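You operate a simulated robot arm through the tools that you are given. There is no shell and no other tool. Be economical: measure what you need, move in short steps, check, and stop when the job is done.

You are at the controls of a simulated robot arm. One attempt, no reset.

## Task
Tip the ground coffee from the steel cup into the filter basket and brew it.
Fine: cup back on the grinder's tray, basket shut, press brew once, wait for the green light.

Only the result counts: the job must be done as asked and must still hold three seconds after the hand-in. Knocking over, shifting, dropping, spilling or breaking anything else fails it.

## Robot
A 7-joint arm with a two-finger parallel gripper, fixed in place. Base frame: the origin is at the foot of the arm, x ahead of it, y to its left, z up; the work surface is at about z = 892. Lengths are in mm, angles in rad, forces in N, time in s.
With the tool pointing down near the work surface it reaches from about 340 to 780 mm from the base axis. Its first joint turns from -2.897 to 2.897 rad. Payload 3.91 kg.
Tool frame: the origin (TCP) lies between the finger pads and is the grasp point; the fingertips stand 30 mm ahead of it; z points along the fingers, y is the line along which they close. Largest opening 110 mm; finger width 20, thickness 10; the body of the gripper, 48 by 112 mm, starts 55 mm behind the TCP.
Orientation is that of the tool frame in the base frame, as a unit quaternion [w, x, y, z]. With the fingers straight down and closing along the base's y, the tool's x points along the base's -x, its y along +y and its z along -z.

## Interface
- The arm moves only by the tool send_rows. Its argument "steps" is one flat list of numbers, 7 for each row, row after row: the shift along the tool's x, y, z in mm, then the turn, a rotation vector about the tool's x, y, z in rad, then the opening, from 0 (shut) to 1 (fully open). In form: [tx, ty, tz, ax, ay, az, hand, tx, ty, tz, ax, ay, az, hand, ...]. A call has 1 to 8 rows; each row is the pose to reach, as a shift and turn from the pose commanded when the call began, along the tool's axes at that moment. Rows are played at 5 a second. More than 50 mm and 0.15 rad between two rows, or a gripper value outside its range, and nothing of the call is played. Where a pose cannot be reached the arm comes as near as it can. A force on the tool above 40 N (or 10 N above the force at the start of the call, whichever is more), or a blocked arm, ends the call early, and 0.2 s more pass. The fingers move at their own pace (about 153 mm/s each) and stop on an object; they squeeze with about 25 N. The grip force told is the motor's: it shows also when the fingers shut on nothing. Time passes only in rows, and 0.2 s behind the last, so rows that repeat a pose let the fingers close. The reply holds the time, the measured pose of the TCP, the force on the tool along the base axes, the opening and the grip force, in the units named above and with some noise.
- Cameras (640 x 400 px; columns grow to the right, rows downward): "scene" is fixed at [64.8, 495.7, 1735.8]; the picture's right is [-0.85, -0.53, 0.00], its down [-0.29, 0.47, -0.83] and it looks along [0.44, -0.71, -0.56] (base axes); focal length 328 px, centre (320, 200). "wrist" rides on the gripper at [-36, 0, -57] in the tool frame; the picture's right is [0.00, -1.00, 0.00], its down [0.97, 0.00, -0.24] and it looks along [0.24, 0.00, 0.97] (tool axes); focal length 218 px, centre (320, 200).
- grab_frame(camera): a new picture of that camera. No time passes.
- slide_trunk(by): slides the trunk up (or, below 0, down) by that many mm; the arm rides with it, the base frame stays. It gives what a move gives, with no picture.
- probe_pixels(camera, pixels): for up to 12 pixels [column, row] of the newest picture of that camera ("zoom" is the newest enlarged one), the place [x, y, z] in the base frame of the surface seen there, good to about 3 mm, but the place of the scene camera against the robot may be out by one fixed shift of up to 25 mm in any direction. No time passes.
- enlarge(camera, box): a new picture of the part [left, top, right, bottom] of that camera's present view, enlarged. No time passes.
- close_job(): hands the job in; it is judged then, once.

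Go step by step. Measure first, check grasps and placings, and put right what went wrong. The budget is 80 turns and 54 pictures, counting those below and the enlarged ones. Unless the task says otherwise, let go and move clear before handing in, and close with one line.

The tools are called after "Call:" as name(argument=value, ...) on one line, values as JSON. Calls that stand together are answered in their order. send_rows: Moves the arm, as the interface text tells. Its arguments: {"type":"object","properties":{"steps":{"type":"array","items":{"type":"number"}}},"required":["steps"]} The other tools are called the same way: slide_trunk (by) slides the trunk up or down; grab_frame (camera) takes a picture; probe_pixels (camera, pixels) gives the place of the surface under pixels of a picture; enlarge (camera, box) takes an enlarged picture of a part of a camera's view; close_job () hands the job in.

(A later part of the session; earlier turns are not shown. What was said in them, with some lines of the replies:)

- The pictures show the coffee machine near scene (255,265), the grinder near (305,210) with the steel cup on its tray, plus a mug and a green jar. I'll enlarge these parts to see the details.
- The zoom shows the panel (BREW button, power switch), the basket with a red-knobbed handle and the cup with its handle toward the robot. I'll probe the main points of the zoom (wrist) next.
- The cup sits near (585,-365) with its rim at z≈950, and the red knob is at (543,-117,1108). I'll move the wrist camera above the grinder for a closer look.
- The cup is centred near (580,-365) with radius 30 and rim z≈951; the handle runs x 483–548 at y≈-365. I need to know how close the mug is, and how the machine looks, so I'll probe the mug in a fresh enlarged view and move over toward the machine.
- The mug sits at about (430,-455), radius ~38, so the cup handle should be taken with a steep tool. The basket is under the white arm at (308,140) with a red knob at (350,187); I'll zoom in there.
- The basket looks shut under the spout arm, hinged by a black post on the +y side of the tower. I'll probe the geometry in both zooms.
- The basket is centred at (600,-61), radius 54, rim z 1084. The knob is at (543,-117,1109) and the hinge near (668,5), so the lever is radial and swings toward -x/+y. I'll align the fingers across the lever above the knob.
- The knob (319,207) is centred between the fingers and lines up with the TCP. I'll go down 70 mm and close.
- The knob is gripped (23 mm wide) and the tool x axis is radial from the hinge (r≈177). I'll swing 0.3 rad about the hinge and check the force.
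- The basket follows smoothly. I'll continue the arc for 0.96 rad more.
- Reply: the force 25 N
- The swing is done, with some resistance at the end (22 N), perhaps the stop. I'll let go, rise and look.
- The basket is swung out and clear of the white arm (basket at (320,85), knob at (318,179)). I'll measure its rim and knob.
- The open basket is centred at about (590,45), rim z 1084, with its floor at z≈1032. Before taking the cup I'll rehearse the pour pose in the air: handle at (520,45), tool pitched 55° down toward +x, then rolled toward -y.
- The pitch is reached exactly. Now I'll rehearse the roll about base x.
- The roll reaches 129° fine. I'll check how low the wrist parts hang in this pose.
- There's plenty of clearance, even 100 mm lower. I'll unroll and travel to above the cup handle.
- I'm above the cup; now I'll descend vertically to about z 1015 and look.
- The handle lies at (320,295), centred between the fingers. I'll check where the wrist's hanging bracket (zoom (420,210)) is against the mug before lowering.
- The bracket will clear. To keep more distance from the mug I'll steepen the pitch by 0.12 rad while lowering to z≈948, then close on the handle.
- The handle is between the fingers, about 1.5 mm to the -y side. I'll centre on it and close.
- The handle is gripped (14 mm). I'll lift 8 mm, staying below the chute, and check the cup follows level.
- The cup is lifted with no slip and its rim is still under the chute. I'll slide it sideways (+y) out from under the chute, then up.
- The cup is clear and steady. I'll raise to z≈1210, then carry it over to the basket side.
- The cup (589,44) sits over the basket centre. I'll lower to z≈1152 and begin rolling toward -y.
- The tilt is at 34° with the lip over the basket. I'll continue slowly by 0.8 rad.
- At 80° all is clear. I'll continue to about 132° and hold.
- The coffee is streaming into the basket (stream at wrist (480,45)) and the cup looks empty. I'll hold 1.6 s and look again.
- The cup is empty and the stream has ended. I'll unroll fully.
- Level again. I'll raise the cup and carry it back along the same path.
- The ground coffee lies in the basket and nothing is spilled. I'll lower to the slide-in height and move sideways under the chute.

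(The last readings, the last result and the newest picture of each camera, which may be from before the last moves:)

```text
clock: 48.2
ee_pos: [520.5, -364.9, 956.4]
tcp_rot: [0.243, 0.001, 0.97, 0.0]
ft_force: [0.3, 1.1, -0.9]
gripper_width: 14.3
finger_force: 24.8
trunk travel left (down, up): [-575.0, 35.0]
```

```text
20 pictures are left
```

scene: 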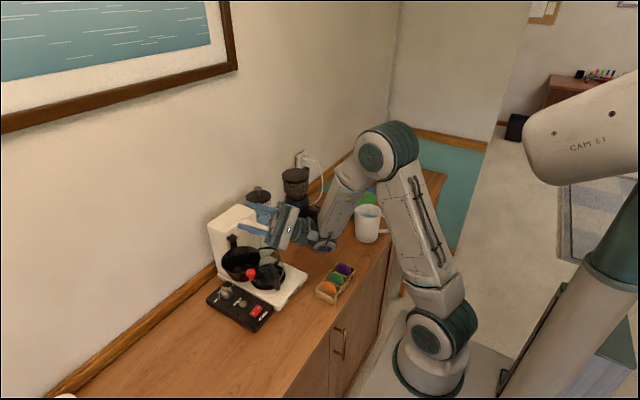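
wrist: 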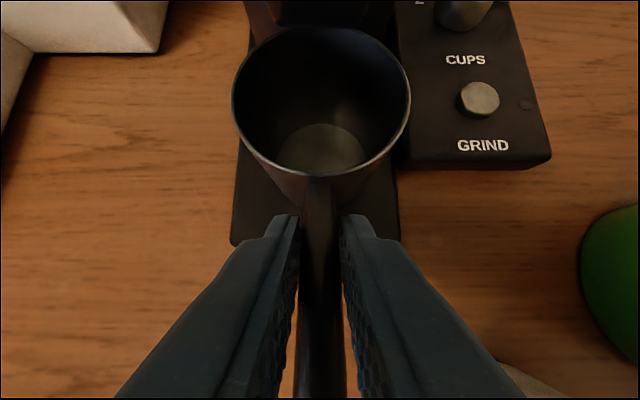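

The cup is back over its tray spot, within a couple of pixels of the earlier view. I'll lower gently 8 mm.

Call:
send_rows(steps=[1, 0, 1.8, 0, 0, 0, 0, 1.9, 0, 3.5, 0, 0, 0, 0, 2.8, 0, 5.3, 0, 0, 0, 0, 3.5, 0, 6.6, 0, 0, 0, 0, 3.75, 0, 7.1, 0, 0, 0, 0])

Call:
enlarge(camera="scene", box=[280, 170, 380, 250])

```text
clock: 49.4
ee_pos: [520.9, -365.6, 950.4]
tcp_rot: [0.244, 0.001, 0.97, 0.0]
ft_force: [-0.9, -0.4, 13.5]
gripper_width: 14.2
finger_force: 25.4
trunk travel left (down, up): [-575.0, 35.0]
```

```text
5.00 times, centred on (330, 210) of scene
```

zoom: 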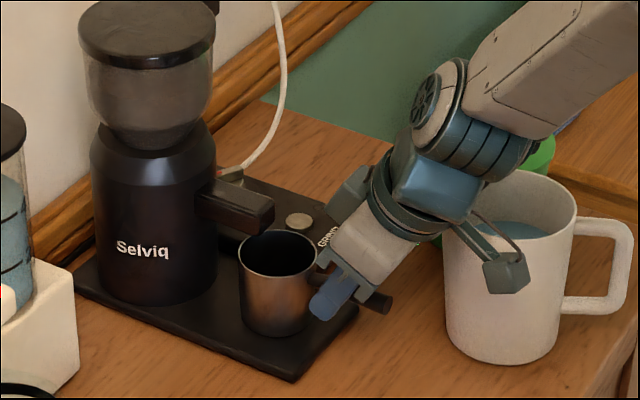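

The tray contact is felt (13.5 N) and the cup stands. I'll release and retreat straight up.

Call:
send_rows(steps=[0, 0, 0, 0, 0, 0, 0.15, 0, 0, 0, 0, 0, 0, 0.35, 0, 0, 0, 0, 0, 0, 0.4, -9, 0, -18, 0, 0, 0, 0.4, -28, 0, -53, 0, 0, 0, 0.4, -47, 0, -88, 0, 0, 0, 0.4, -68, 0, -128, 0, 0, 0, 0.4])

Call:
grab_frame(camera="wrist")

```text
clock: 51.0
ee_pos: [522.2, -364.2, 1095.6]
tcp_rot: [0.244, 0.002, 0.97, 0.0]
ft_force: [0.0, 0.6, -0.1]
gripper_width: 43.8
finger_force: 0.0
trunk travel left (down, up): [-575.0, 35.0]
```

```text
18 pictures are left
```

wrist: 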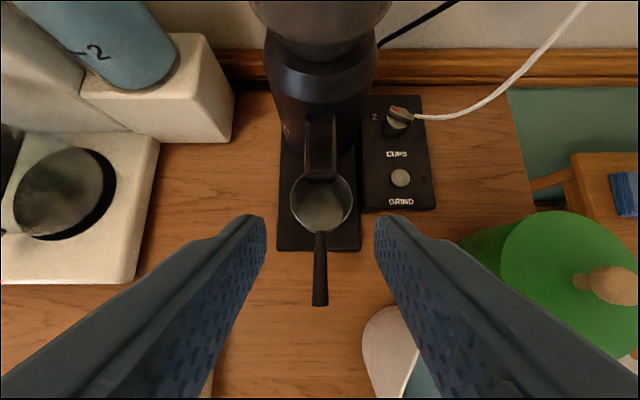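

The cup stands on its tray under the chute. Now back to the knob: level the tool, rise, and travel over with the yaw matched to the lever.

Call:
send_rows(steps=[-13, 0, -24, 0, 0.1225, 0, 0.5, -26, 0, -48, 0, 0.245, 0, 0.6, -39, 0, -73, 0, 0.3675, 0, 0.6, -51, 0, -97, 0, 0.49, 0, 0.6])

Call:
send_rows(steps=[0, 48, 0, 0, 0, 0, 0.6, 0, 96, 0, 0, 0, 0, 0.6, 0, 144, 0, 0, 0, 0.07, 0.6, 0, 192, 0, 0, 0, 0.14, 0.6, 0, 240, 0, 0, 0, 0.21, 0.6, 0, 288, 0, 0, 0, 0.28, 0.6, 0, 336, 0, 0, 0, 0.35, 0.6, 0, 384, 0, 0, 0, 0.42, 0.6])

```text
clock: 52.0
ee_pos: [521.5, -364.8, 1202.5]
tcp_rot: [-0.001, 0.001, 1.0, 0.0]
ft_force: [0.7, 0.6, 0.7]
gripper_width: 66.1
finger_force: 0.0
trunk travel left (down, up): [-575.0, 35.0]
```

```text
clock: 53.8
ee_pos: [519.6, 21.0, 1201.0]
tcp_rot: [0.0, 0.21, 0.978, -0.001]
ft_force: [-0.5, 0.7, -0.2]
gripper_width: 65.8
finger_force: 0.1
trunk travel left (down, up): [-575.0, 35.0]
```

Now I'll place the tool over the knob at (517,86.5) with the last bit of yaw.

Call:
send_rows(steps=[15, 29, 10, 0, 0, 0.04, 0.6, 30.6, 58.6, 26, 0, 0, 0.08, 0.6, 30.6, 58.6, 26, 0, 0, 0.08, 0.6])

Call:
grab_frame(camera="wrist")

```text
clock: 54.6
ee_pos: [516.6, 85.7, 1175.2]
tcp_rot: [0.001, 0.248, 0.969, 0.0]
ft_force: [0.3, -0.2, -0.6]
gripper_width: 66.1
finger_force: 0.0
trunk travel left (down, up): [-575.0, 35.0]
```

```text
17 pictures are left
```

wrist: 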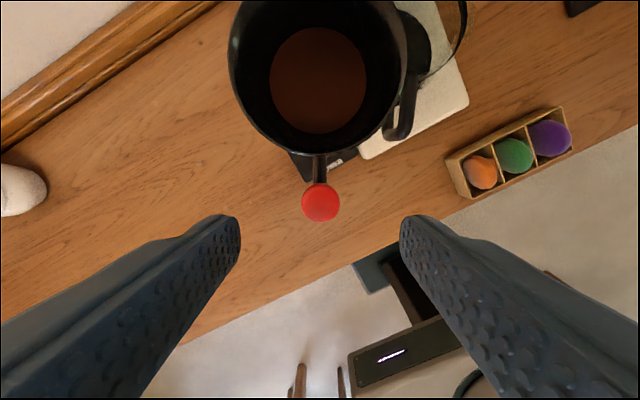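

The knob (321,203) is centred, just ~4 mm nearer the basket than the TCP. I'll shift, descend and grip it.

Call:
send_rows(steps=[-3, 0, 25, 0, 0, 0, 0.6, -3, 0, 50, 0, 0, 0, 0.6, -3, 0, 71, 0, 0, 0, 0.6, -3, 0, 71, 0, 0, 0, 0.3, -3, 0, 71, 0, 0, 0, 0, -3, 0, 71, 0, 0, 0, 0])

Call:
grab_frame(camera="wrist")

```text
clock: 56.0
ee_pos: [518.8, 84.0, 1104.6]
tcp_rot: [0.0, 0.247, 0.969, 0.0]
ft_force: [-0.6, -0.7, -0.9]
gripper_width: 23.2
finger_force: 45.1
trunk travel left (down, up): [-575.0, 35.0]
```

```text
16 pictures are left
```

wrist: 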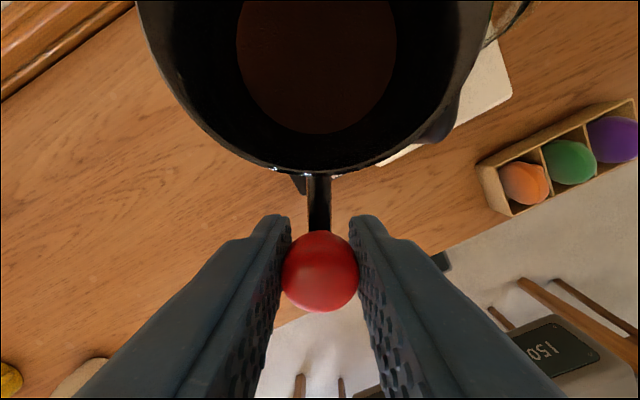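

The knob is held, with the lever in line. I'll swing it back by 0.84 rad.

Call:
send_rows(steps=[-1.3, -23.9, 0, 0, 0, -0.14, 0, -5.9, -47.4, 0, 0, 0, -0.28, 0, -13.7, -70.1, 0, 0, 0, -0.42, 0, -24.6, -91.4, 0, 0, 0, -0.56, 0, -38.4, -111, 0, 0, 0, -0.7, 0, -54.8, -128.5, 0, 0, 0, -0.84, 0])

Call:
grab_frame(camera="wrist")

```text
clock: 57.4
ee_pos: [506.9, -56.6, 1105.5]
tcp_rot: [0.001, -0.169, 0.986, -0.001]
ft_force: [2.9, -0.8, 4.7]
gripper_width: 23.4
finger_force: 44.8
trunk travel left (down, up): [-575.0, 35.0]
```

```text
15 pictures are left
```

wrist: 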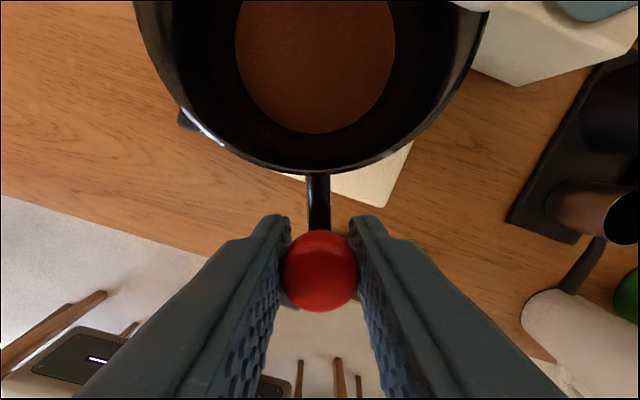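

The swing is smooth with low force. I'll bring it the rest of the way to the original closed position.

Call:
send_rows(steps=[-0.7, -18.8, 0, 0, 0, -0.11, 0, -3.5, -37.4, 0, 0, 0, -0.22, 0, -8.3, -55.7, 0, 0, 0, -0.33, 0, -12, -65.5, 0, 0, 0, -0.39, 0, -15.4, -73.9, 0, 0, 0, -0.444, 0, -15.4, -73.9, 0, 0, 0, -0.444, 0])

Call:
grab_frame(camera="wrist")

```text
clock: 58.8
ee_pos: [542.0, -117.4, 1103.6]
tcp_rot: [0.0, -0.383, 0.924, 0.0]
ft_force: [-7.4, 14.9, 0.2]
gripper_width: 23.1
finger_force: 44.9
trunk travel left (down, up): [-575.0, 35.0]
```

```text
14 pictures are left
```

wrist: 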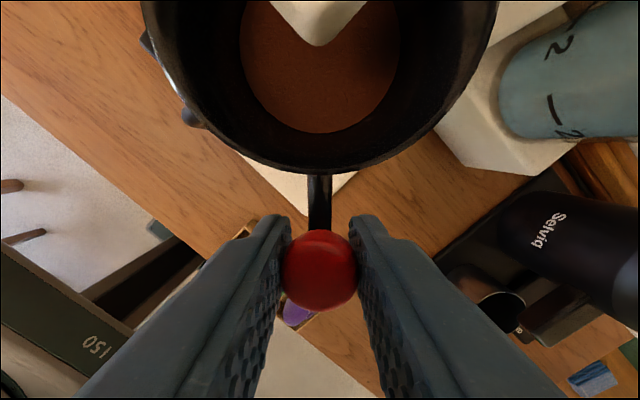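

The knob is back at (542,-117) and pressing on its stop (≈16 N), so the basket is shut. I'll release and rise.

Call:
send_rows(steps=[0, 0, 0, 0, 0, 0, 0.3, 0, 0, 0, 0, 0, 0, 0.6, 0, 0, 0, 0, 0, 0, 0.6, 0, 0, -35, 0, 0, 0, 0.6, 0, 0, -75, 0, 0, 0, 0.6, 0, 0, -115, 0, 0, 0, 0.6, 0, 0, -150, 0, 0, 0, 0.6])

Call:
grab_frame(camera="wrist")

Call:
probe_pixels(camera="wrist", pixels=[[319, 184]])

```text
clock: 60.4
ee_pos: [544.5, -119.1, 1255.4]
tcp_rot: [-0.001, -0.382, 0.924, 0.0]
ft_force: [-0.2, 0.1, 0.6]
gripper_width: 66.1
finger_force: 0.0
trunk travel left (down, up): [-575.0, 35.0]
```

```text
13 pictures are left
```

wrist: 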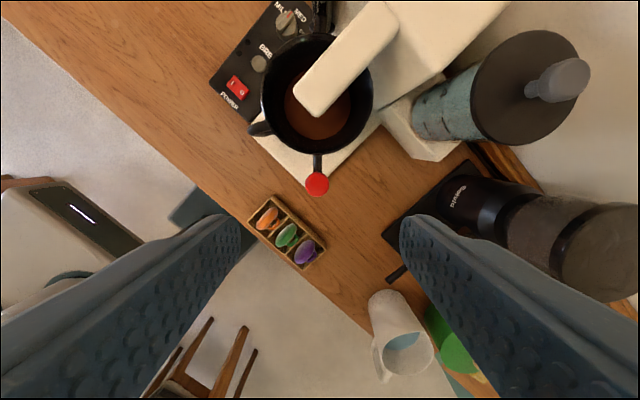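

```text
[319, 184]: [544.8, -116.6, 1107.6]
```

The knob is back at (545,-117), so the basket is shut. Next I'll move above the panel to look at the BREW button and the power switch.

Call:
send_rows(steps=[-23, 20, 0, 0, 0, 0.131, 0.3, -47, 40, 10, 0, 0, 0.262, 0, -70, 60, 20, 0, 0, 0.392, 0, -94, 80, 30, 0, 0, 0.523, 0, -118, 100, 40, 0, 0, 0.654, 0, -141, 119, 55, 0, 0, 0.784, 0])

Call:
enlarge(camera="wrist", box=[240, 60, 400, 230])

```text
clock: 61.8
ee_pos: [561.2, 63.6, 1199.0]
tcp_rot: [0.001, 0.001, 1.0, 0.0]
ft_force: [0.1, -0.4, 0.6]
gripper_width: 0.0
finger_force: 25.1
trunk travel left (down, up): [-575.0, 35.0]
```

```text
2.35 times, centred on (320, 145) of wrist
```

zoom: 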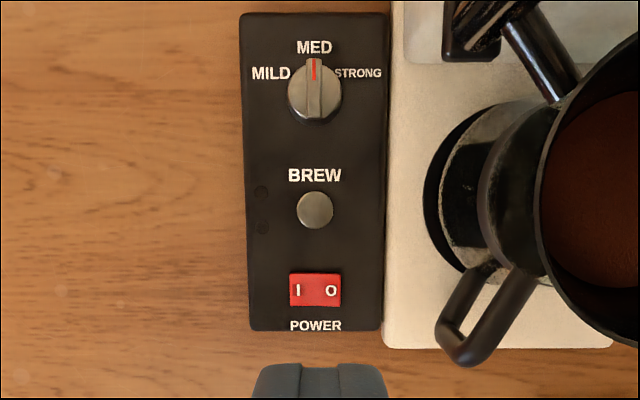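

The knob is at MED; the two lamps at (262,190) and (262,227) are dark. The rocker's state matters, so I'll probe its two halves and zoom in.

Call:
probe_pixels(camera="zoom", pixels=[[296, 290], [293, 302], [333, 290], [337, 302], [315, 210], [315, 185], [303, 210], [270, 290], [262, 190], [262, 227], [365, 290]])

Call:
enlarge(camera="scene", box=[205, 280, 285, 335])

```text
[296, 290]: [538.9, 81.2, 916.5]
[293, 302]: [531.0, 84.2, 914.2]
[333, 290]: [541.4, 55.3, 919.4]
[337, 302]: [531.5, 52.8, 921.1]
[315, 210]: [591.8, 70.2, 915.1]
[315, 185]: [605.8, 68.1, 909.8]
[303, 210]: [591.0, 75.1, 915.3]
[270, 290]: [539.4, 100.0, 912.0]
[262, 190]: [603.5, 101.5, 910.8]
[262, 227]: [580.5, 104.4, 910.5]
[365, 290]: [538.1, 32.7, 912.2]
```

```text
7.27 times, centred on (245, 308) of scene
```

zoom: 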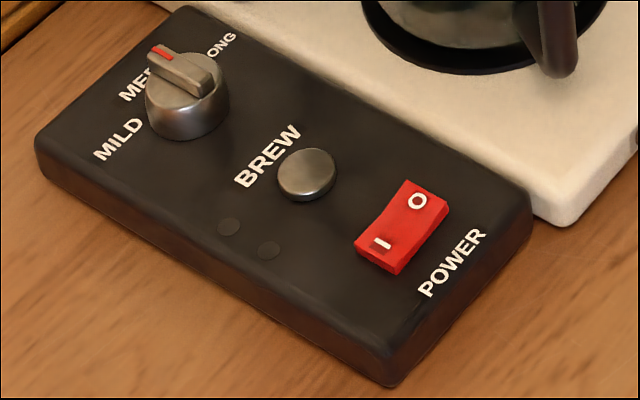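

The I side of the rocker is lower (915) than the O side (920), so the power is already on. I'll position the closed fingers over BREW at (592,69,915) and descend part way.

Call:
send_rows(steps=[-16, 3, 30, 0, 0, 0, 0, -31.5, 5, 70, 0, 0, 0, 0, -31.5, 5, 110, 0, 0, 0, 0, -31.5, 5, 150, 0, 0, 0, 0, -31.5, 5, 190, 0, 0, 0, 0, -31.5, 5, 220, 0, 0, 0, 0])

Call:
grab_frame(camera="wrist")

Call:
enlarge(camera="scene", box=[190, 200, 310, 330])

```text
clock: 63.2
ee_pos: [592.7, 69.3, 978.9]
tcp_rot: [0.0, 0.001, 1.0, 0.001]
ft_force: [0.2, 0.3, -0.7]
gripper_width: 0.2
finger_force: 24.6
trunk travel left (down, up): [-575.0, 35.0]
```

```text
10 pictures are left
```

wrist: 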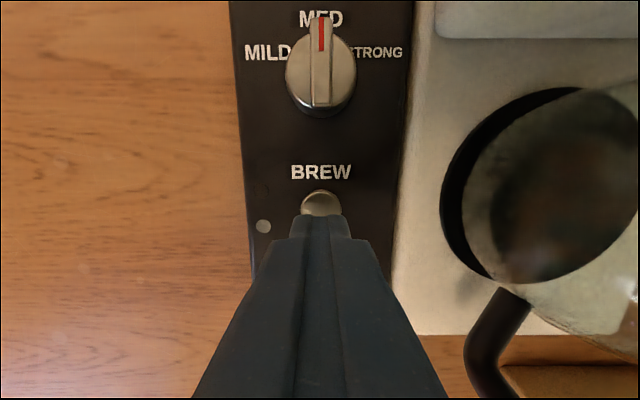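

```text
3.08 times, centred on (250, 265) of scene
```

zoom: 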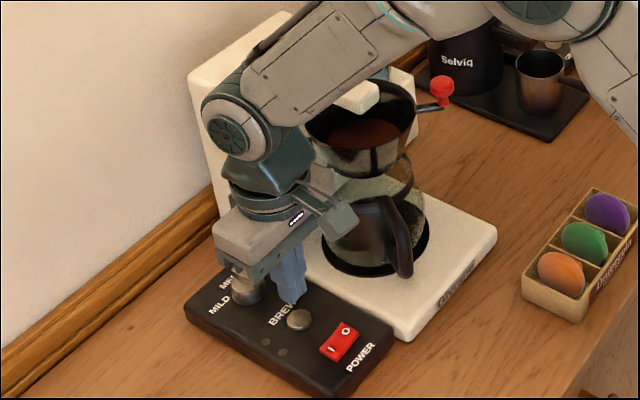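

The button centre (321,~211) lines up with the fingertips. I'll press down once about 3–4 mm and come back up in one stroke.

Call:
send_rows(steps=[0, 0, 20, 0, 0, 0, 0, 0, 0, 30, 0, 0, 0, 0, 0, 0, 34, 0, 0, 0, 0, 0, 0, 37, 0, 0, 0, 0, 0, 0, 38.5, 0, 0, 0, 0])

Call:
enlarge(camera="wrist", box=[220, 100, 420, 260])

```text
clock: 64.4
ee_pos: [591.2, 69.2, 941.7]
tcp_rot: [0.001, 0.001, 1.0, 0.001]
ft_force: [-2.8, 0.2, 6.2]
gripper_width: 0.2
finger_force: 25.2
trunk travel left (down, up): [-575.0, 35.0]
```

```text
2.50 times, centred on (320, 180) of wrist
```

zoom: 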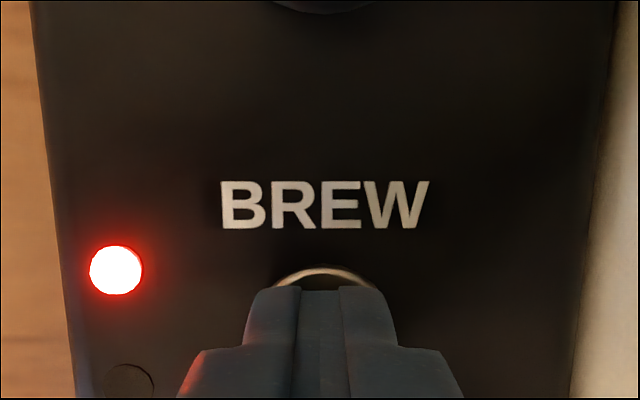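

The red lamp is lit, so the press has registered and the brew is running. I'll lift off and clear.

Call:
send_rows(steps=[0, 0, -15, 0, 0, 0, 0, 0, 0, -55, 0, 0, 0, 0, 0, 0, -100, 0, 0, 0, 0, 0, 0, -145, 0, 0, 0, 0, 0, 0, -190, 0, 0, 0, 0, 15, 0, -230, 0, 0, 0, 0, 35, 0, -260, 0, 0, 0, 0, 35, 0, -260, 0, 0, 0, 0])

Call:
enlarge(camera="wrist", box=[220, 40, 420, 230])

```text
clock: 66.2
ee_pos: [556.7, 68.0, 1201.6]
tcp_rot: [0.0, 0.001, 1.0, -0.001]
ft_force: [0.9, 1.0, 0.3]
gripper_width: 0.2
finger_force: 25.4
trunk travel left (down, up): [-575.0, 35.0]
```

```text
2.11 times, centred on (320, 135) of wrist
```

zoom: 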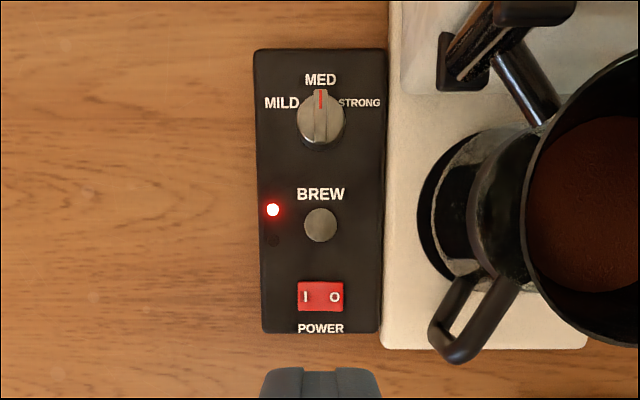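

The red lamp (273,209) is on and the green one is still dark, so the brew is going. I'll wait in place.

Call:
send_rows(steps=[0, 0, 0, 0, 0, 0, 0, 0, 0, 0, 0, 0, 0, 0, 0, 0, 0, 0, 0, 0, 0, 0, 0, 0, 0, 0, 0, 0, 0, 0, 0, 0, 0, 0, 0, 0, 0, 0, 0, 0, 0, 0, 0, 0, 0, 0, 0, 0, 0, 0, 0, 0, 0, 0, 0, 0])

Call:
send_rows(steps=[0, 0, 0, 0, 0, 0, 0, 0, 0, 0, 0, 0, 0, 0, 0, 0, 0, 0, 0, 0, 0, 0, 0, 0, 0, 0, 0, 0, 0, 0, 0, 0, 0, 0, 0, 0, 0, 0, 0, 0, 0, 0, 0, 0, 0, 0, 0, 0, 0, 0, 0, 0, 0, 0, 0, 0])

Call:
send_rows(steps=[0, 0, 0, 0, 0, 0, 0, 0, 0, 0, 0, 0, 0, 0, 0, 0, 0, 0, 0, 0, 0, 0, 0, 0, 0, 0, 0, 0, 0, 0, 0, 0, 0, 0, 0, 0, 0, 0, 0, 0, 0, 0, 0, 0, 0, 0, 0, 0, 0, 0, 0, 0, 0, 0, 0, 0])

Call:
send_rows(steps=[0, 0, 0, 0, 0, 0, 0, 0, 0, 0, 0, 0, 0, 0, 0, 0, 0, 0, 0, 0, 0, 0, 0, 0, 0, 0, 0, 0, 0, 0, 0, 0, 0, 0, 0, 0, 0, 0, 0, 0, 0, 0, 0, 0, 0, 0, 0, 0, 0, 0, 0, 0, 0, 0, 0, 0])

Call:
enlarge(camera="wrist", box=[220, 40, 420, 230])

```text
clock: 68.0
ee_pos: [557.5, 68.5, 1200.5]
tcp_rot: [0.001, 0.001, 1.0, -0.001]
ft_force: [0.0, 0.4, -0.5]
gripper_width: 0.0
finger_force: 25.4
trunk travel left (down, up): [-575.0, 35.0]
```

```text
clock: 69.8
ee_pos: [557.4, 68.6, 1202.0]
tcp_rot: [0.0, 0.001, 1.0, 0.0]
ft_force: [0.0, 0.3, 0.7]
gripper_width: 0.0
finger_force: 25.2
trunk travel left (down, up): [-575.0, 35.0]
```

```text
clock: 71.6
ee_pos: [557.1, 68.2, 1201.3]
tcp_rot: [0.001, 0.001, 1.0, -0.001]
ft_force: [0.0, 0.5, -0.4]
gripper_width: 0.0
finger_force: 25.7
trunk travel left (down, up): [-575.0, 35.0]
```

```text
clock: 73.4
ee_pos: [557.4, 67.0, 1200.9]
tcp_rot: [0.0, 0.001, 1.0, 0.0]
ft_force: [-0.4, 0.5, -0.1]
gripper_width: 0.0
finger_force: 25.0
trunk travel left (down, up): [-575.0, 35.0]
```

```text
2.11 times, centred on (320, 135) of wrist
```

zoom: 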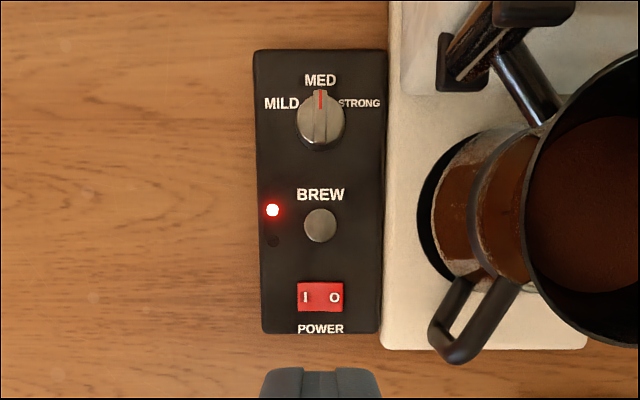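

Coffee is filling the carafe and the red lamp is still on. I'll wait longer.

Call:
send_rows(steps=[0, 0, 0, 0, 0, 0, 0, 0, 0, 0, 0, 0, 0, 0, 0, 0, 0, 0, 0, 0, 0, 0, 0, 0, 0, 0, 0, 0, 0, 0, 0, 0, 0, 0, 0, 0, 0, 0, 0, 0, 0, 0, 0, 0, 0, 0, 0, 0, 0, 0, 0, 0, 0, 0, 0, 0])

Call:
send_rows(steps=[0, 0, 0, 0, 0, 0, 0, 0, 0, 0, 0, 0, 0, 0, 0, 0, 0, 0, 0, 0, 0, 0, 0, 0, 0, 0, 0, 0, 0, 0, 0, 0, 0, 0, 0, 0, 0, 0, 0, 0, 0, 0, 0, 0, 0, 0, 0, 0, 0, 0, 0, 0, 0, 0, 0, 0])

Call:
send_rows(steps=[0, 0, 0, 0, 0, 0, 0, 0, 0, 0, 0, 0, 0, 0, 0, 0, 0, 0, 0, 0, 0, 0, 0, 0, 0, 0, 0, 0, 0, 0, 0, 0, 0, 0, 0, 0, 0, 0, 0, 0, 0, 0, 0, 0, 0, 0, 0, 0, 0, 0, 0, 0, 0, 0, 0, 0])

Call:
send_rows(steps=[0, 0, 0, 0, 0, 0, 0, 0, 0, 0, 0, 0, 0, 0, 0, 0, 0, 0, 0, 0, 0, 0, 0, 0, 0, 0, 0, 0, 0, 0, 0, 0, 0, 0, 0, 0, 0, 0, 0, 0, 0, 0, 0, 0, 0, 0, 0, 0, 0, 0, 0, 0, 0, 0, 0, 0])

Call:
enlarge(camera="wrist", box=[220, 40, 420, 230])

```text
clock: 75.2
ee_pos: [557.5, 68.3, 1201.1]
tcp_rot: [0.0, 0.001, 1.0, -0.001]
ft_force: [-0.2, -0.1, 0.6]
gripper_width: 0.2
finger_force: 24.7
trunk travel left (down, up): [-575.0, 35.0]
```

```text
clock: 77.0
ee_pos: [556.6, 68.4, 1201.1]
tcp_rot: [0.0, 0.001, 1.0, 0.001]
ft_force: [-0.8, 0.9, -0.8]
gripper_width: 0.0
finger_force: 25.0
trunk travel left (down, up): [-575.0, 35.0]
```

```text
clock: 78.8
ee_pos: [558.0, 68.6, 1201.9]
tcp_rot: [0.0, 0.001, 1.0, 0.0]
ft_force: [-0.2, 0.3, 0.4]
gripper_width: 0.2
finger_force: 25.1
trunk travel left (down, up): [-575.0, 35.0]
```

```text
clock: 80.6
ee_pos: [557.7, 68.3, 1201.8]
tcp_rot: [0.001, 0.001, 1.0, 0.0]
ft_force: [0.3, 0.2, -0.5]
gripper_width: 0.0
finger_force: 25.1
trunk travel left (down, up): [-575.0, 35.0]
```

```text
2.11 times, centred on (320, 135) of wrist
```

zoom: 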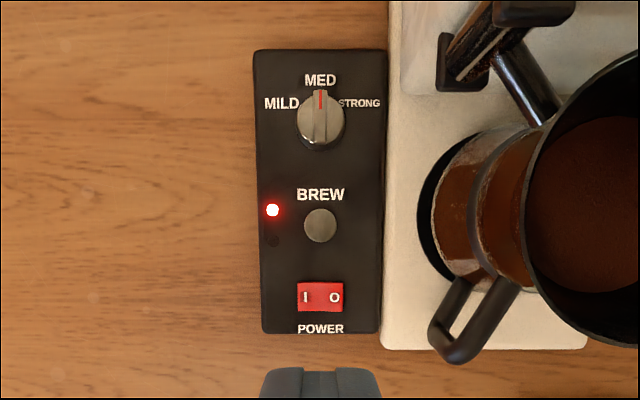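

Still red; I'll wait longer before the next picture.

Call:
send_rows(steps=[0, 0, 0, 0, 0, 0, 0, 0, 0, 0, 0, 0, 0, 0, 0, 0, 0, 0, 0, 0, 0, 0, 0, 0, 0, 0, 0, 0, 0, 0, 0, 0, 0, 0, 0, 0, 0, 0, 0, 0, 0, 0, 0, 0, 0, 0, 0, 0, 0, 0, 0, 0, 0, 0, 0, 0])

Call:
send_rows(steps=[0, 0, 0, 0, 0, 0, 0, 0, 0, 0, 0, 0, 0, 0, 0, 0, 0, 0, 0, 0, 0, 0, 0, 0, 0, 0, 0, 0, 0, 0, 0, 0, 0, 0, 0, 0, 0, 0, 0, 0, 0, 0, 0, 0, 0, 0, 0, 0, 0, 0, 0, 0, 0, 0, 0, 0])

Call:
send_rows(steps=[0, 0, 0, 0, 0, 0, 0, 0, 0, 0, 0, 0, 0, 0, 0, 0, 0, 0, 0, 0, 0, 0, 0, 0, 0, 0, 0, 0, 0, 0, 0, 0, 0, 0, 0, 0, 0, 0, 0, 0, 0, 0, 0, 0, 0, 0, 0, 0, 0, 0, 0, 0, 0, 0, 0, 0])

Call:
send_rows(steps=[0, 0, 0, 0, 0, 0, 0, 0, 0, 0, 0, 0, 0, 0, 0, 0, 0, 0, 0, 0, 0, 0, 0, 0, 0, 0, 0, 0, 0, 0, 0, 0, 0, 0, 0, 0, 0, 0, 0, 0, 0, 0, 0, 0, 0, 0, 0, 0, 0, 0, 0, 0, 0, 0, 0, 0])

Call:
send_rows(steps=[0, 0, 0, 0, 0, 0, 0, 0, 0, 0, 0, 0, 0, 0, 0, 0, 0, 0, 0, 0, 0, 0, 0, 0, 0, 0, 0, 0, 0, 0, 0, 0, 0, 0, 0, 0, 0, 0, 0, 0, 0, 0, 0, 0, 0, 0, 0, 0, 0, 0, 0, 0, 0, 0, 0, 0])

Call:
send_rows(steps=[0, 0, 0, 0, 0, 0, 0, 0, 0, 0, 0, 0, 0, 0, 0, 0, 0, 0, 0, 0, 0, 0, 0, 0, 0, 0, 0, 0, 0, 0, 0, 0, 0, 0, 0, 0, 0, 0, 0, 0, 0, 0, 0, 0, 0, 0, 0, 0, 0, 0, 0, 0, 0, 0, 0, 0])

Call:
enlarge(camera="wrist", box=[220, 40, 420, 230])

```text
clock: 82.4
ee_pos: [557.5, 68.3, 1201.5]
tcp_rot: [0.0, 0.001, 1.0, -0.001]
ft_force: [-0.3, -0.4, -0.9]
gripper_width: 0.0
finger_force: 24.7
trunk travel left (down, up): [-575.0, 35.0]
```

```text
clock: 84.2
ee_pos: [557.3, 67.3, 1201.9]
tcp_rot: [0.0, 0.001, 1.0, 0.0]
ft_force: [-0.2, -0.4, -1.7]
gripper_width: 0.0
finger_force: 24.8
trunk travel left (down, up): [-575.0, 35.0]
```

```text
clock: 86.0
ee_pos: [557.1, 67.5, 1201.9]
tcp_rot: [0.0, 0.002, 1.0, 0.0]
ft_force: [-0.1, -0.2, 0.1]
gripper_width: 0.0
finger_force: 25.0
trunk travel left (down, up): [-575.0, 35.0]
```

```text
clock: 87.8
ee_pos: [557.9, 67.7, 1200.5]
tcp_rot: [0.0, 0.001, 1.0, 0.0]
ft_force: [0.0, 0.1, -0.5]
gripper_width: 0.1
finger_force: 25.1
trunk travel left (down, up): [-575.0, 35.0]
```

```text
clock: 89.6
ee_pos: [557.3, 68.2, 1201.1]
tcp_rot: [0.001, 0.002, 1.0, -0.001]
ft_force: [0.0, 0.2, 0.6]
gripper_width: 0.0
finger_force: 25.2
trunk travel left (down, up): [-575.0, 35.0]
```

```text
clock: 91.4
ee_pos: [558.2, 67.9, 1201.8]
tcp_rot: [0.0, 0.001, 1.0, 0.0]
ft_force: [-0.2, -0.3, -0.6]
gripper_width: 0.0
finger_force: 25.2
trunk travel left (down, up): [-575.0, 35.0]
```

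```text
2.11 times, centred on (320, 135) of wrist
```

zoom: 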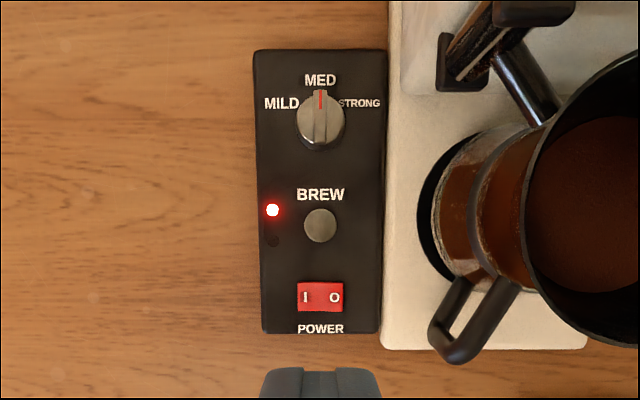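

Still red at t=91; the brew goes on. I'll wait about 20 s more.

Call:
send_rows(steps=[0, 0, 0, 0, 0, 0, 0, 0, 0, 0, 0, 0, 0, 0, 0, 0, 0, 0, 0, 0, 0, 0, 0, 0, 0, 0, 0, 0, 0, 0, 0, 0, 0, 0, 0, 0, 0, 0, 0, 0, 0, 0, 0, 0, 0, 0, 0, 0, 0, 0, 0, 0, 0, 0, 0, 0])

Call:
send_rows(steps=[0, 0, 0, 0, 0, 0, 0, 0, 0, 0, 0, 0, 0, 0, 0, 0, 0, 0, 0, 0, 0, 0, 0, 0, 0, 0, 0, 0, 0, 0, 0, 0, 0, 0, 0, 0, 0, 0, 0, 0, 0, 0, 0, 0, 0, 0, 0, 0, 0, 0, 0, 0, 0, 0, 0, 0])

Call:
send_rows(steps=[0, 0, 0, 0, 0, 0, 0, 0, 0, 0, 0, 0, 0, 0, 0, 0, 0, 0, 0, 0, 0, 0, 0, 0, 0, 0, 0, 0, 0, 0, 0, 0, 0, 0, 0, 0, 0, 0, 0, 0, 0, 0, 0, 0, 0, 0, 0, 0, 0, 0, 0, 0, 0, 0, 0, 0])

Call:
send_rows(steps=[0, 0, 0, 0, 0, 0, 0, 0, 0, 0, 0, 0, 0, 0, 0, 0, 0, 0, 0, 0, 0, 0, 0, 0, 0, 0, 0, 0, 0, 0, 0, 0, 0, 0, 0, 0, 0, 0, 0, 0, 0, 0, 0, 0, 0, 0, 0, 0, 0, 0, 0, 0, 0, 0, 0, 0])

Call:
send_rows(steps=[0, 0, 0, 0, 0, 0, 0, 0, 0, 0, 0, 0, 0, 0, 0, 0, 0, 0, 0, 0, 0, 0, 0, 0, 0, 0, 0, 0, 0, 0, 0, 0, 0, 0, 0, 0, 0, 0, 0, 0, 0, 0, 0, 0, 0, 0, 0, 0, 0, 0, 0, 0, 0, 0, 0, 0])

Call:
send_rows(steps=[0, 0, 0, 0, 0, 0, 0, 0, 0, 0, 0, 0, 0, 0, 0, 0, 0, 0, 0, 0, 0, 0, 0, 0, 0, 0, 0, 0, 0, 0, 0, 0, 0, 0, 0, 0, 0, 0, 0, 0, 0, 0, 0, 0, 0, 0, 0, 0, 0, 0, 0, 0, 0, 0, 0, 0])

Call:
send_rows(steps=[0, 0, 0, 0, 0, 0, 0, 0, 0, 0, 0, 0, 0, 0, 0, 0, 0, 0, 0, 0, 0, 0, 0, 0, 0, 0, 0, 0, 0, 0, 0, 0, 0, 0, 0, 0, 0, 0, 0, 0, 0, 0, 0, 0, 0, 0, 0, 0, 0, 0, 0, 0, 0, 0, 0, 0])

Call:
send_rows(steps=[0, 0, 0, 0, 0, 0, 0, 0, 0, 0, 0, 0, 0, 0, 0, 0, 0, 0, 0, 0, 0, 0, 0, 0, 0, 0, 0, 0, 0, 0, 0, 0, 0, 0, 0, 0, 0, 0, 0, 0, 0, 0, 0, 0, 0, 0, 0, 0, 0, 0, 0, 0, 0, 0, 0, 0])

Call:
send_rows(steps=[0, 0, 0, 0, 0, 0, 0, 0, 0, 0, 0, 0, 0, 0, 0, 0, 0, 0, 0, 0, 0, 0, 0, 0, 0, 0, 0, 0, 0, 0, 0, 0, 0, 0, 0, 0, 0, 0, 0, 0, 0, 0, 0, 0, 0, 0, 0, 0, 0, 0, 0, 0, 0, 0, 0, 0])

Call:
send_rows(steps=[0, 0, 0, 0, 0, 0, 0, 0, 0, 0, 0, 0, 0, 0, 0, 0, 0, 0, 0, 0, 0, 0, 0, 0, 0, 0, 0, 0, 0, 0, 0, 0, 0, 0, 0, 0, 0, 0, 0, 0, 0, 0, 0, 0, 0, 0, 0, 0, 0, 0, 0, 0, 0, 0, 0, 0])

Call:
enlarge(camera="wrist", box=[220, 40, 420, 230])

```text
clock: 93.2
ee_pos: [556.6, 68.6, 1201.0]
tcp_rot: [0.0, 0.002, 1.0, 0.0]
ft_force: [-0.5, 0.5, 0.0]
gripper_width: 0.0
finger_force: 25.3
trunk travel left (down, up): [-575.0, 35.0]
```

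```text
clock: 95.0
ee_pos: [558.4, 68.3, 1202.1]
tcp_rot: [0.0, 0.001, 1.0, -0.001]
ft_force: [-0.4, -0.4, 0.1]
gripper_width: 0.0
finger_force: 25.0
trunk travel left (down, up): [-575.0, 35.0]
```

```text
clock: 96.8
ee_pos: [557.4, 68.6, 1202.6]
tcp_rot: [0.0, 0.001, 1.0, 0.0]
ft_force: [-0.3, 0.0, 1.0]
gripper_width: 0.0
finger_force: 24.7
trunk travel left (down, up): [-575.0, 35.0]
```

```text
clock: 98.6
ee_pos: [558.0, 68.3, 1202.2]
tcp_rot: [0.0, 0.001, 1.0, 0.0]
ft_force: [0.2, 0.3, 1.2]
gripper_width: 0.0
finger_force: 24.9
trunk travel left (down, up): [-575.0, 35.0]
```

```text
clock: 100.4
ee_pos: [557.3, 67.8, 1200.6]
tcp_rot: [0.0, 0.001, 1.0, 0.0]
ft_force: [0.2, -0.1, -0.5]
gripper_width: 0.1
finger_force: 25.0
trunk travel left (down, up): [-575.0, 35.0]
```

```text
clock: 102.2
ee_pos: [557.5, 68.8, 1201.4]
tcp_rot: [0.0, 0.0, 1.0, 0.0]
ft_force: [-0.1, 0.0, -0.2]
gripper_width: 0.2
finger_force: 25.0
trunk travel left (down, up): [-575.0, 35.0]
```

```text
clock: 104.0
ee_pos: [557.5, 68.0, 1200.9]
tcp_rot: [0.0, 0.001, 1.0, 0.0]
ft_force: [0.0, 0.8, -0.6]
gripper_width: 0.0
finger_force: 24.7
trunk travel left (down, up): [-575.0, 35.0]
```

```text
clock: 105.8
ee_pos: [557.6, 68.4, 1202.0]
tcp_rot: [0.0, 0.001, 1.0, 0.0]
ft_force: [-0.2, -0.2, -0.3]
gripper_width: 0.0
finger_force: 25.0
trunk travel left (down, up): [-575.0, 35.0]
```

```text
clock: 107.6
ee_pos: [558.5, 68.5, 1202.1]
tcp_rot: [0.0, 0.001, 1.0, 0.001]
ft_force: [0.5, 0.2, 0.4]
gripper_width: 0.0
finger_force: 25.4
trunk travel left (down, up): [-575.0, 35.0]
```

```text
clock: 109.4
ee_pos: [557.1, 68.0, 1201.5]
tcp_rot: [0.0, 0.001, 1.0, 0.001]
ft_force: [-0.2, 0.5, -0.2]
gripper_width: 0.4
finger_force: 24.3
trunk travel left (down, up): [-575.0, 35.0]
```

```text
2.11 times, centred on (320, 135) of wrist
```

zoom: 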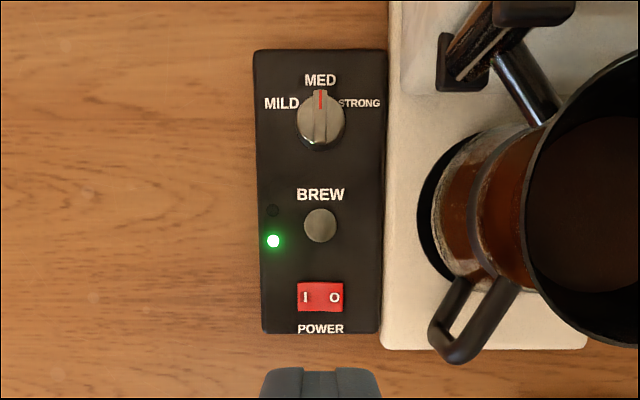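

The green light (273,240) is on. One last look at the whole scene before handing in.

Call:
enlarge(camera="scene", box=[190, 160, 400, 330])

```text
2.35 times, centred on (295, 245) of scene
```

zoom: 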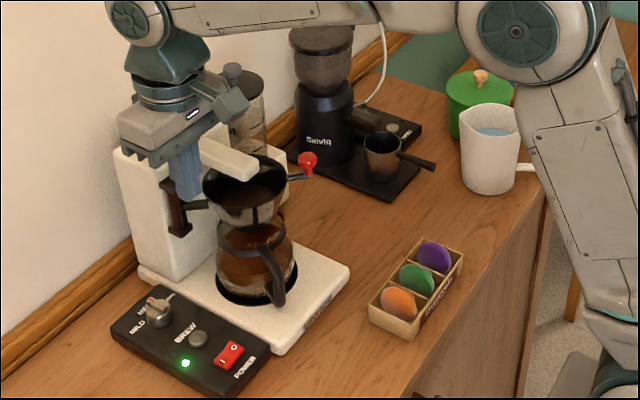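

The cup is on its tray, the basket is shut, the carafe is filled, the green light is on, and the arm is clear, so I'm handing in.

Call:
close_job()

```text
The job is handed in.
```

The ground coffee is in the basket and brewed: the cup is back on the grinder's tray, the basket is shut, brew was pressed once and the green light came on before I handed in.
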